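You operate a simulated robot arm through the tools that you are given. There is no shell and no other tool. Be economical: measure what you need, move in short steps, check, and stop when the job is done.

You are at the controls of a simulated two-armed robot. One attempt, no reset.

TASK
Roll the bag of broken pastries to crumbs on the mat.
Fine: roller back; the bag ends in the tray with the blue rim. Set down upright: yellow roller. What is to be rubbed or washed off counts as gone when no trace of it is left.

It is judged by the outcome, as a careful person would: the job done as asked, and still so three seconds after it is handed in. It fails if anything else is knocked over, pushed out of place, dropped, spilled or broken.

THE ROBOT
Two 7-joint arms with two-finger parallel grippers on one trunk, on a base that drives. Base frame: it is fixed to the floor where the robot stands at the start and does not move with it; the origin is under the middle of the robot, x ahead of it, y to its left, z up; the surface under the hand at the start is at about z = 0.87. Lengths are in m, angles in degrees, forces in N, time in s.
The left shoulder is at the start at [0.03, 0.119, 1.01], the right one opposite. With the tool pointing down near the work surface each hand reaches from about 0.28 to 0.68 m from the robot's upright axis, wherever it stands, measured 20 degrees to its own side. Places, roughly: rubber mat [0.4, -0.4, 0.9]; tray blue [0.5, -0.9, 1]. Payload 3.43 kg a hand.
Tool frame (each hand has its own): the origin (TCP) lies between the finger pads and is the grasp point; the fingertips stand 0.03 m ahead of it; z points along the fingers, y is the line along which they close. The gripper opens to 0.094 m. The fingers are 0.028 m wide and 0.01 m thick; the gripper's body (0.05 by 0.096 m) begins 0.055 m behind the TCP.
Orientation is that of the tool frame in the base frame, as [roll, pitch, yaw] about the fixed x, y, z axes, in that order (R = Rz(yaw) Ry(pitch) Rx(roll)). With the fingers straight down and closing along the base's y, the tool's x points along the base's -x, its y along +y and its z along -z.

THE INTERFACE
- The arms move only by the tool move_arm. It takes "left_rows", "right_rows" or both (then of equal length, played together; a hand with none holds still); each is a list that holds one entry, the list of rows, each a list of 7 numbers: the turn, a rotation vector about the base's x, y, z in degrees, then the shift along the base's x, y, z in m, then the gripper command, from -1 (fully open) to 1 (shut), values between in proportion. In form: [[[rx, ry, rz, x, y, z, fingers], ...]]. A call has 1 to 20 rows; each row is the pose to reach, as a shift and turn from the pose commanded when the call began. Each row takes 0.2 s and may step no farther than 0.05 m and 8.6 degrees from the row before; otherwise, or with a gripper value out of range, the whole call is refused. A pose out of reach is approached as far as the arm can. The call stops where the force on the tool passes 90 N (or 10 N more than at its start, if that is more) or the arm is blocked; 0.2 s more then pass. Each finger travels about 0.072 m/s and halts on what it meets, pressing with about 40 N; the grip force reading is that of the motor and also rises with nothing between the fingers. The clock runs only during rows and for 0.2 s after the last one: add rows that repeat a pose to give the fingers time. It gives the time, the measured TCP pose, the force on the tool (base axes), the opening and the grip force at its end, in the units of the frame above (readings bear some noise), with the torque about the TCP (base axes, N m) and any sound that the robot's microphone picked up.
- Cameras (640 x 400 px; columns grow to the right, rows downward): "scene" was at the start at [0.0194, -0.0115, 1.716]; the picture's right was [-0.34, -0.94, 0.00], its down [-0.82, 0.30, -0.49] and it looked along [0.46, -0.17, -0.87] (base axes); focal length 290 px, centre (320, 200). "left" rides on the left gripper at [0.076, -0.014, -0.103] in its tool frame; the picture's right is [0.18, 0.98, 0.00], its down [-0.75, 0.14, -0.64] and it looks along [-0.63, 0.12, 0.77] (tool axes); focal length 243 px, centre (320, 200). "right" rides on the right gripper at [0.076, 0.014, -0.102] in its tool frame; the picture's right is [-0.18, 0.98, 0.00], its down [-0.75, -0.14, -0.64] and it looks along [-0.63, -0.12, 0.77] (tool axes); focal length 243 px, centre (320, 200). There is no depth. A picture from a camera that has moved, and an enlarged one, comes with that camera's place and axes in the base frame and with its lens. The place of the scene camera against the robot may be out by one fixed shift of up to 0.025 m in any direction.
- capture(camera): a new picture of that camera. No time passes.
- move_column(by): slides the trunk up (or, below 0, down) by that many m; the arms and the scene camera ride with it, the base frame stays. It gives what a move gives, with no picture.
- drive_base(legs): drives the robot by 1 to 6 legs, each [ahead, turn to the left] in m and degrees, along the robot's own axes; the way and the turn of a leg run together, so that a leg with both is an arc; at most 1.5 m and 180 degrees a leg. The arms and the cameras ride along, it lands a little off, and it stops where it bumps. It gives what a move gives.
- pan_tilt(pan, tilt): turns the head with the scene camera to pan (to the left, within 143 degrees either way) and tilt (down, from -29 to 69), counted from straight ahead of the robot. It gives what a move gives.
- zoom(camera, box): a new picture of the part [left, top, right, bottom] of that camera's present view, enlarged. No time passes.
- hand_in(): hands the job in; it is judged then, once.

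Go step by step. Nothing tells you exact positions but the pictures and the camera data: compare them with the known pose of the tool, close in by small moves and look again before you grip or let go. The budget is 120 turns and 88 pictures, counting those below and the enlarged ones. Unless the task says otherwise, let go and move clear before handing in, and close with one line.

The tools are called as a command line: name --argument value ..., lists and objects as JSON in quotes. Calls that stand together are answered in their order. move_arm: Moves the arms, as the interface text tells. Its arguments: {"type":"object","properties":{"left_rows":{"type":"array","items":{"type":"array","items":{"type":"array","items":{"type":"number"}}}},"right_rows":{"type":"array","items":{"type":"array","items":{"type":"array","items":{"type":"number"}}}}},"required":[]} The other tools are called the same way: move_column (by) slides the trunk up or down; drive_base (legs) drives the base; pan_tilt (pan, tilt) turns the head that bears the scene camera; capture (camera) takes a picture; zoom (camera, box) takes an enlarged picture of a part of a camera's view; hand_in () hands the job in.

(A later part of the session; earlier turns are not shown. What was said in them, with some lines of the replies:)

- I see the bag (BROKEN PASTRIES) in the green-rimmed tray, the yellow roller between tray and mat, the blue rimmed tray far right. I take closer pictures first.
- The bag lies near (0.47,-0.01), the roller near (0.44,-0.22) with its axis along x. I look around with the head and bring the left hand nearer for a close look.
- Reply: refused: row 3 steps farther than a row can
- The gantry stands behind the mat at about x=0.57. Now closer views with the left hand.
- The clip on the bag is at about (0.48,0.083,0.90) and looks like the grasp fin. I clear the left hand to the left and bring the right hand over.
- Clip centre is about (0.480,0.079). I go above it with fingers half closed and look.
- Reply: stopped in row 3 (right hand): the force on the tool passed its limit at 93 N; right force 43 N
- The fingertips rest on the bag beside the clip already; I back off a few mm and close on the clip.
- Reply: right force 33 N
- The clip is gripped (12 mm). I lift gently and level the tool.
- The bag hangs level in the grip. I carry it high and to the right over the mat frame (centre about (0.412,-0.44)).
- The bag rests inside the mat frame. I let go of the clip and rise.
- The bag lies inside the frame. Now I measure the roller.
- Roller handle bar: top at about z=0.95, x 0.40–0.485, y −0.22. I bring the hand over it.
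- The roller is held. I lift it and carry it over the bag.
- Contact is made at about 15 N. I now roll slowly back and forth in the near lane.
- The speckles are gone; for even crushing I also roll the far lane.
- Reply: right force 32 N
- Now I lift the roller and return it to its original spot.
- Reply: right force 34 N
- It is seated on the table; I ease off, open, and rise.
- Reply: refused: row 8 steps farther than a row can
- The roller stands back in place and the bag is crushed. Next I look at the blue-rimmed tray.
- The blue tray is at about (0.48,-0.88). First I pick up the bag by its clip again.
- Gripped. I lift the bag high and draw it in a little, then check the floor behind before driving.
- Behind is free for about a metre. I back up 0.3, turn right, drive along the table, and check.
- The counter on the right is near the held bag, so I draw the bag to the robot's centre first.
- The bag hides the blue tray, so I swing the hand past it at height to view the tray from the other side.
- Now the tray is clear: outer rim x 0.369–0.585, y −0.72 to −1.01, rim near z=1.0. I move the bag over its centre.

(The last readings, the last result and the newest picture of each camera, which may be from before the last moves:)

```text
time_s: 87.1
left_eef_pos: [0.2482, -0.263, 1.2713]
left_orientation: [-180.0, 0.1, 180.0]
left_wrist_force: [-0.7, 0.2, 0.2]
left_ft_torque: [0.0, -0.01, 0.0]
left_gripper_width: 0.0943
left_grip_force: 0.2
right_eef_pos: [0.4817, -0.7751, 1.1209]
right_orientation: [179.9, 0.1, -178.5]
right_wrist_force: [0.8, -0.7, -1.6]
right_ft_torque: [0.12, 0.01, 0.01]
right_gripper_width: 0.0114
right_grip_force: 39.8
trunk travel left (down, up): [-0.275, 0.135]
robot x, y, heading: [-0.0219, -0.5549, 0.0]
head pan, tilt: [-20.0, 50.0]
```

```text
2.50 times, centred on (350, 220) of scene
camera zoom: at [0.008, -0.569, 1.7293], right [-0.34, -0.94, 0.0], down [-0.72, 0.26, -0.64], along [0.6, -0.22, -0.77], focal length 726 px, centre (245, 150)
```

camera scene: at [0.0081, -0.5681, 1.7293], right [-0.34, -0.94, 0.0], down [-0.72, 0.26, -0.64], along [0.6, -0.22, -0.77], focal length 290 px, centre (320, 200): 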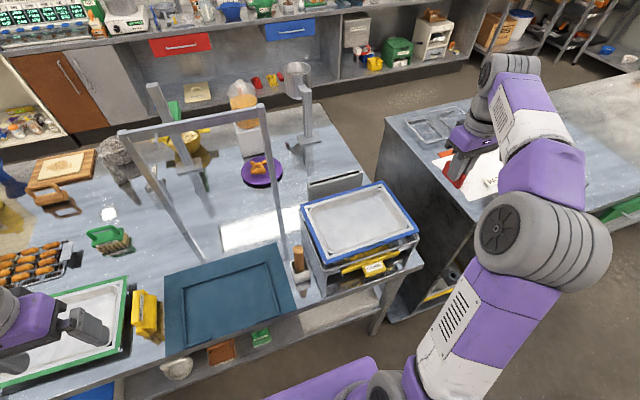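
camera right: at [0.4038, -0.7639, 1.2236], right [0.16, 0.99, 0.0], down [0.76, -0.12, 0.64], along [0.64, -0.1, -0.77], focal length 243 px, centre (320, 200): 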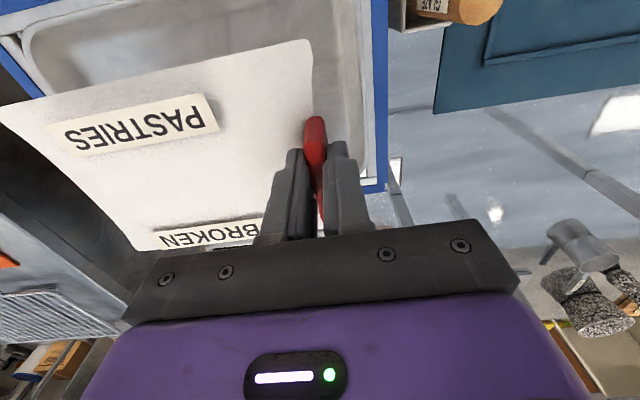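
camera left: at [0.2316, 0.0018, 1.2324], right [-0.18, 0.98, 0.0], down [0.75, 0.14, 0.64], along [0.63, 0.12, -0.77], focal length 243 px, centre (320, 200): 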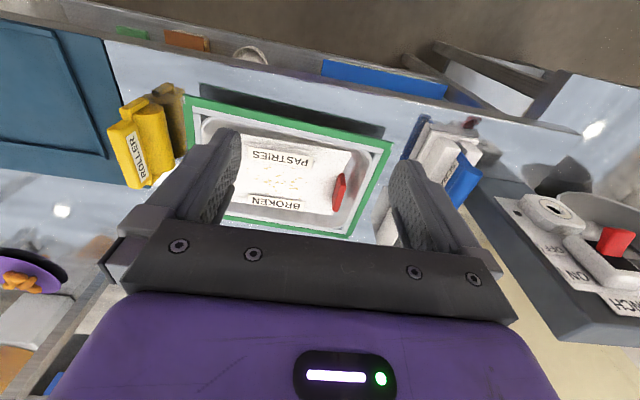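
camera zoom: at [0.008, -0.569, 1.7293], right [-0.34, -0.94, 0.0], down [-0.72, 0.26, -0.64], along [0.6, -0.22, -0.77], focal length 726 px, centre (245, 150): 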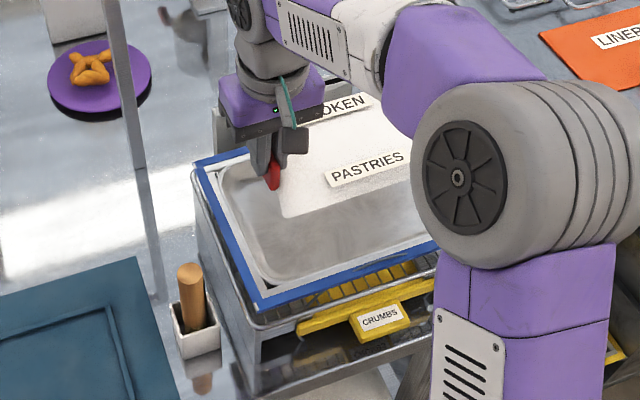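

move_arm --right_rows '[[[0, 0, 0, 0, 0, -0.03, 1], [0, 0, 0, 0, 0, -0.055, 1], [0, 0, 0, 0, 0, -0.07, 1], [0, 0, 0, 0, 0, -0.07, 1]]]'

capture --camera "right"

zoom --camera "scene" --box '[270, 160, 430, 280]'

```text
time_s: 88.1
left_eef_pos: [0.2482, -0.262, 1.2706]
left_orientation: [-180.0, -0.1, 180.0]
left_wrist_force: [0.6, -0.6, -0.2]
left_ft_torque: [0.01, 0.01, -0.05]
left_gripper_width: 0.094
left_grip_force: 0.1
right_eef_pos: [0.4772, -0.774, 1.0481]
right_orientation: [179.8, -0.4, -178.6]
right_wrist_force: [-5.4, -0.2, -0.4]
right_ft_torque: [0.09, 0.22, -0.92]
right_gripper_width: 0.0116
right_grip_force: 40.4
trunk travel left (down, up): [-0.275, 0.135]
robot x, y, heading: [-0.0194, -0.5547, -0.0]
head pan, tilt: [-20.0, 50.0]
```

```text
28 pictures are left
camera right: at [0.4027, -0.7628, 1.1519], right [0.16, 0.99, 0.0], down [0.76, -0.12, 0.64], along [0.63, -0.1, -0.77], focal length 243 px, centre (320, 200)
```

right: 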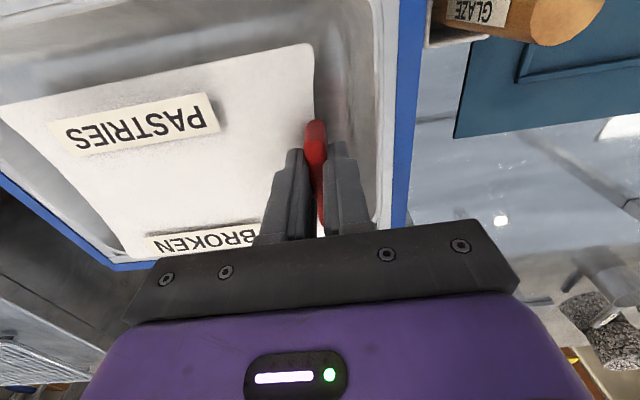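

```text
3.33 times, centred on (350, 220) of scene
camera zoom: at [0.0081, -0.5687, 1.7291], right [-0.34, -0.94, 0.0], down [-0.72, 0.26, -0.64], along [0.6, -0.22, -0.77], focal length 968 px, centre (220, 133)
```

zoom: 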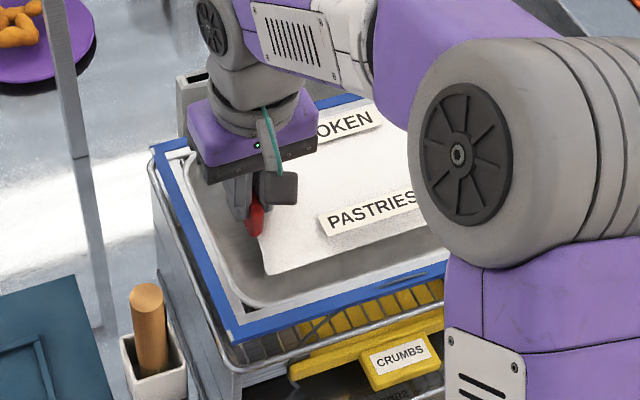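

The bag's far corner touches the tray's far wall; I lift a bit and shift nearer and to the left.

move_arm --right_rows '[[[0, 0, 0, 0, 0, 0.02, 1], [0, 0, 0, -0.018, 0.012, 0.025, 1], [0, 0, 0, -0.018, 0.012, 0.025, 1]]]'

capture --camera "right"

```text
time_s: 88.9
left_eef_pos: [0.2493, -0.2634, 1.2704]
left_orientation: [180.0, 0.0, 180.0]
left_wrist_force: [0.2, -1.5, 0.0]
left_ft_torque: [-0.02, 0.05, 0.0]
left_gripper_width: 0.094
left_grip_force: 0.1
right_eef_pos: [0.4652, -0.7623, 1.0774]
right_orientation: [179.9, 0.1, -178.4]
right_wrist_force: [0.2, -0.8, -1.4]
right_ft_torque: [0.15, 0.03, 0.02]
right_gripper_width: 0.0113
right_grip_force: 39.8
trunk travel left (down, up): [-0.275, 0.135]
robot x, y, heading: [-0.02, -0.5547, -0.0]
head pan, tilt: [-20.0, 50.0]
```

```text
26 pictures are left
camera right: at [0.3875, -0.7512, 1.1796], right [0.16, 0.99, 0.0], down [0.76, -0.12, 0.64], along [0.63, -0.1, -0.77], focal length 243 px, centre (320, 200)
```

right: 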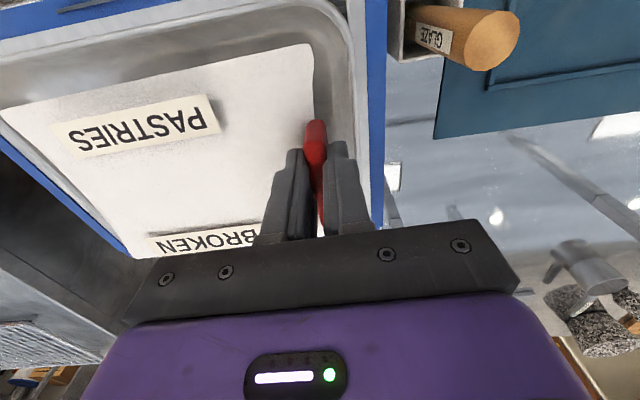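

move_arm --right_rows '[[[0, 0, 0, 0.003, -0.008, -0.01, 1], [0, 0, 0, 0.003, -0.008, -0.02, 1], [0, 0, 0, 0.003, -0.008, -0.03, 1], [0, 0, 0, 0.003, -0.008, -0.035, 1], [0, 0, 0, 0.003, -0.008, -0.035, 1]]]'

capture --camera "right"

```text
time_s: 90.1
left_eef_pos: [0.248, -0.2635, 1.2712]
left_orientation: [-180.0, 0.0, 179.9]
left_wrist_force: [-0.5, -0.2, 0.5]
left_ft_torque: [0.02, 0.01, 0.01]
left_gripper_width: 0.0941
left_grip_force: 0.0
right_eef_pos: [0.4672, -0.7707, 1.0415]
right_orientation: [180.0, 0.1, -178.4]
right_wrist_force: [-1.0, 0.9, -1.8]
right_ft_torque: [0.03, 0.08, 0.0]
right_gripper_width: 0.0115
right_grip_force: 40.1
trunk travel left (down, up): [-0.275, 0.135]
robot x, y, heading: [-0.0198, -0.5522, -0.1]
head pan, tilt: [-20.0, 50.0]
```

```text
25 pictures are left
camera right: at [0.3893, -0.7598, 1.1444], right [0.16, 0.99, 0.0], down [0.76, -0.12, 0.64], along [0.63, -0.1, -0.77], focal length 243 px, centre (320, 200)
```

right: 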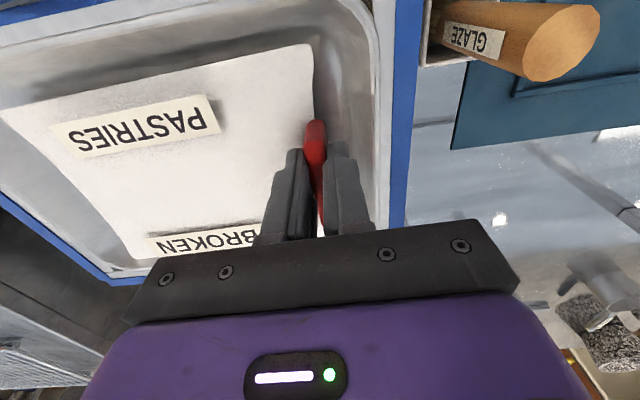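

Bag is well inside the walls. I lower slowly to contact.

move_arm --right_rows '[[[0, 0, 0, 0, 0, -0.003, 1], [0, 0, 0, 0, 0, -0.006, 1], [0, 0, 0, 0, 0, -0.008, 1], [0, 0, 0, 0, 0, -0.008, 1]]]'

```text
time_s: 91.1
left_eef_pos: [0.248, -0.2618, 1.2709]
left_orientation: [-180.0, 0.1, -180.0]
left_wrist_force: [1.1, -1.0, -0.8]
left_ft_torque: [-0.01, 0.04, 0.0]
left_gripper_width: 0.094
left_grip_force: 0.2
right_eef_pos: [0.468, -0.7696, 1.0351]
right_orientation: [-180.0, 0.4, -178.3]
right_wrist_force: [7.8, -1.8, 24.2]
right_ft_torque: [-0.23, 0.87, 0.2]
right_gripper_width: 0.0119
right_grip_force: 40.1
trunk travel left (down, up): [-0.275, 0.135]
robot x, y, heading: [-0.0185, -0.5527, 0.2]
head pan, tilt: [-20.0, 50.0]
```

move_arm --right_rows '[[[0, 0, 0, 0, 0, 0.006, 1], [0, -0.3, 0, 0.006, -0.004, 0.006, 1], [0, -0.3, 0, 0.006, -0.004, 0.002, 1], [0, -0.3, 0, 0.006, -0.004, -0.001, 1], [0, -0.3, 0, 0.006, -0.004, -0.001, 1]]]'

```text
time_s: 92.3
left_eef_pos: [0.2458, -0.2614, 1.2703]
left_orientation: [180.0, 0.2, -179.9]
left_wrist_force: [0.0, 0.1, 0.8]
left_ft_torque: [-0.01, 0.02, 0.0]
left_gripper_width: 0.0939
left_grip_force: 0.0
right_eef_pos: [0.4714, -0.7757, 1.0358]
right_orientation: [180.0, 0.5, -178.4]
right_wrist_force: [-9.6, -0.3, 25.4]
right_ft_torque: [-0.37, 1.66, -1.0]
right_gripper_width: 0.0114
right_grip_force: 40.5
trunk travel left (down, up): [-0.275, 0.135]
robot x, y, heading: [-0.0204, -0.5515, 0.1]
head pan, tilt: [-20.0, 50.0]
```

move_arm --right_rows '[[[0, 0, 0, 0, 0, 0.006, 1], [0, 0.5, -1.5, -0.002, 0, 0.006, 1], [0, 0.5, -1.5, -0.002, 0, 0.002, 1], [0, 0.5, -1.5, -0.002, 0, 0, 1], [0, 0.5, -1.5, -0.002, 0, 0, 1]]]'

capture --camera "right"

zoom --camera "scene" --box '[270, 160, 430, 280]'

```text
time_s: 93.5
left_eef_pos: [0.2465, -0.2626, 1.2707]
left_orientation: [180.0, 0.0, 179.9]
left_wrist_force: [-0.2, 0.3, 0.9]
left_ft_torque: [-0.01, 0.0, -0.01]
left_gripper_width: 0.094
left_grip_force: 0.1
right_eef_pos: [0.4716, -0.7755, 1.0364]
right_orientation: [179.9, 0.3, -179.9]
right_wrist_force: [2.1, -3.9, 23.0]
right_ft_torque: [-0.18, -0.15, -0.04]
right_gripper_width: 0.0113
right_grip_force: 40.0
trunk travel left (down, up): [-0.275, 0.135]
robot x, y, heading: [-0.0225, -0.5576, 0.1]
head pan, tilt: [-20.0, 50.0]
```

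```text
24 pictures are left
camera right: at [0.3944, -0.7619, 1.1379], right [0.18, 0.98, 0.0], down [0.75, -0.14, 0.65], along [0.64, -0.12, -0.76], focal length 243 px, centre (320, 200)
```

right: 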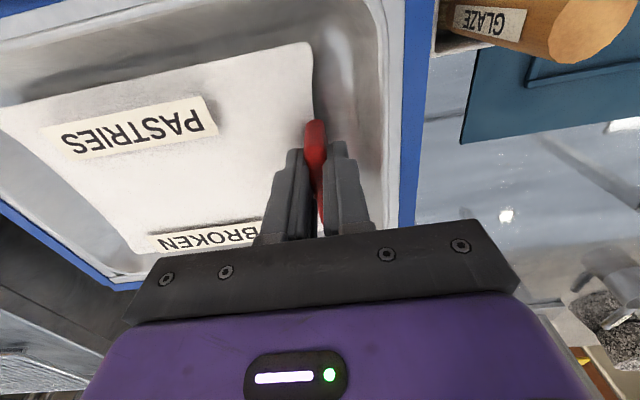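

```text
3.33 times, centred on (350, 220) of scene
camera zoom: at [0.0065, -0.5685, 1.7295], right [-0.34, -0.94, 0.0], down [-0.72, 0.26, -0.64], along [0.6, -0.22, -0.77], focal length 968 px, centre (220, 133)
```

zoom: 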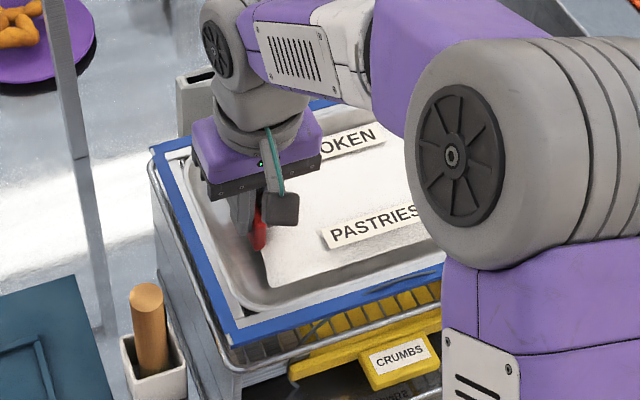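

Forces are balanced now: the bag rests flat in the blue tray. I ease off, open and rise.

move_arm --right_rows '[[[0, 0, 0, 0, 0, 0.0015, 1], [0, 0, 0, 0, 0, 0.0015, 0.6], [0, 0, 0, 0, 0, 0.0015, 0.4], [0, 0, 0, 0, 0, 0.002, 0.4], [0, 0, 0, 0, 0, 0.03, 0.4], [0, 0, 0, 0, 0, 0.07, 0.4], [0, 0, 0, 0, 0, 0.11, 0.4], [0, 0, 0, -0.02, 0, 0.15, 0.4], [0, 0, 0, -0.05, 0, 0.18, 0.4], [0, 0, 0, -0.08, 0, 0.2, 0.4], [0, 0, 0, -0.08, 0, 0.2, 0.4]]]'

capture --camera "right"

capture --camera "scene"

```text
time_s: 95.9
left_eef_pos: [0.2489, -0.2636, 1.2703]
left_orientation: [180.0, 0.0, -180.0]
left_wrist_force: [-0.7, -0.1, -0.5]
left_ft_torque: [0.04, 0.0, 0.02]
left_gripper_width: 0.0939
left_grip_force: 0.0
right_eef_pos: [0.3908, -0.7793, 1.2314]
right_orientation: [-180.0, -0.2, -179.9]
right_wrist_force: [-0.7, -0.9, 0.1]
right_ft_torque: [-0.04, -0.04, 0.0]
right_gripper_width: 0.0278
right_grip_force: 0.2
trunk travel left (down, up): [-0.275, 0.135]
robot x, y, heading: [-0.0248, -0.5546, -0.4]
head pan, tilt: [-20.0, 50.0]
```

```text
22 pictures are left
camera right: at [0.3148, -0.7668, 1.335], right [0.18, 0.98, 0.0], down [0.76, -0.14, 0.64], along [0.63, -0.12, -0.77], focal length 243 px, centre (320, 200)
```

right: 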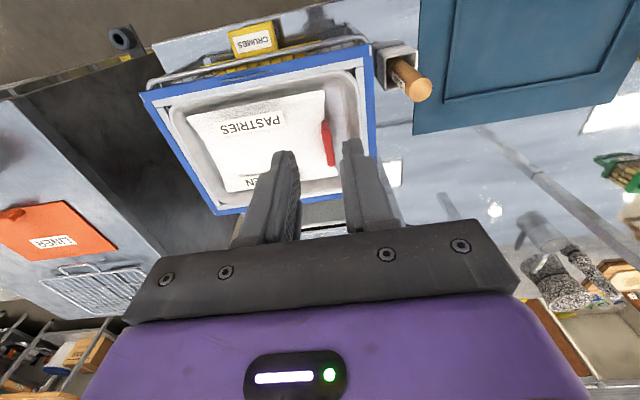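

```text
21 pictures are left
camera scene: at [0.0095, -0.5687, 1.7292], right [-0.34, -0.94, 0.0], down [-0.72, 0.26, -0.64], along [0.6, -0.22, -0.77], focal length 290 px, centre (320, 200)
```

scene: 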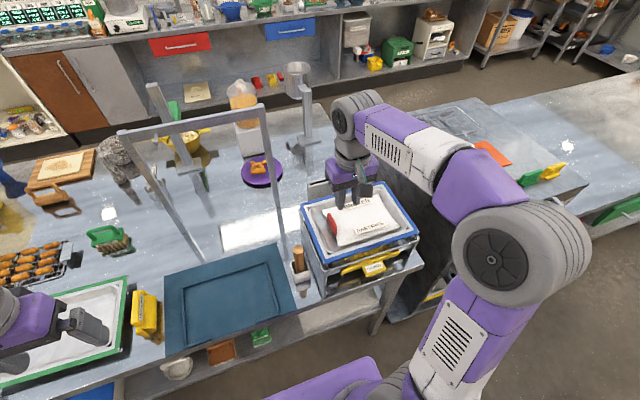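

zoom --camera "scene" --box '[280, 170, 430, 290]'

zoom --camera "scene" --box '[60, 260, 220, 380]'

```text
3.33 times, centred on (355, 230) of scene
camera zoom: at [0.0095, -0.5687, 1.7292], right [-0.34, -0.94, 0.0], down [-0.72, 0.26, -0.64], along [0.6, -0.22, -0.77], focal length 968 px, centre (203, 100)
```

zoom: 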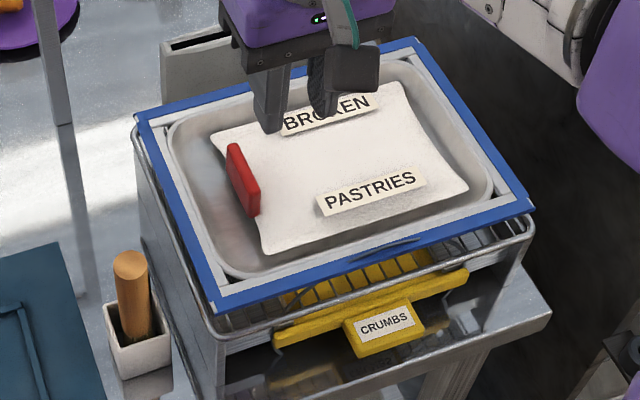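

```text
3.33 times, centred on (140, 320) of scene
camera zoom: at [0.0095, -0.5687, 1.7292], right [-0.34, -0.94, 0.0], down [-0.72, 0.26, -0.64], along [0.6, -0.22, -0.77], focal length 968 px, centre (920, -200)
```

zoom: 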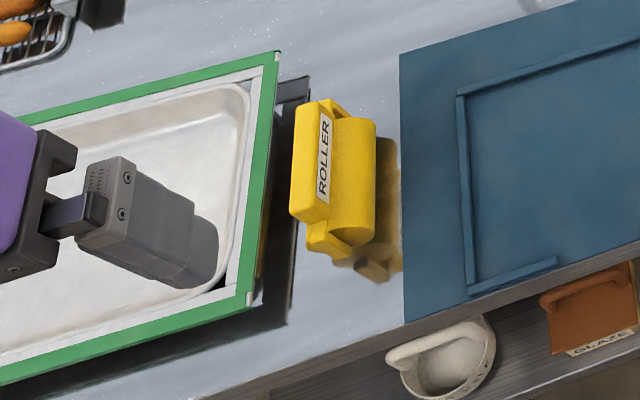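

The bag is flat in the blue tray with no specks left. The roller stands upright at its place and both hands are clear, so I hand in.

hand_in

```text
The job is handed in.
```

The bag of pastries has been rolled to crumbs on the mat and now lies in the blue-rimmed tray. The yellow roller is back in its place, upright.
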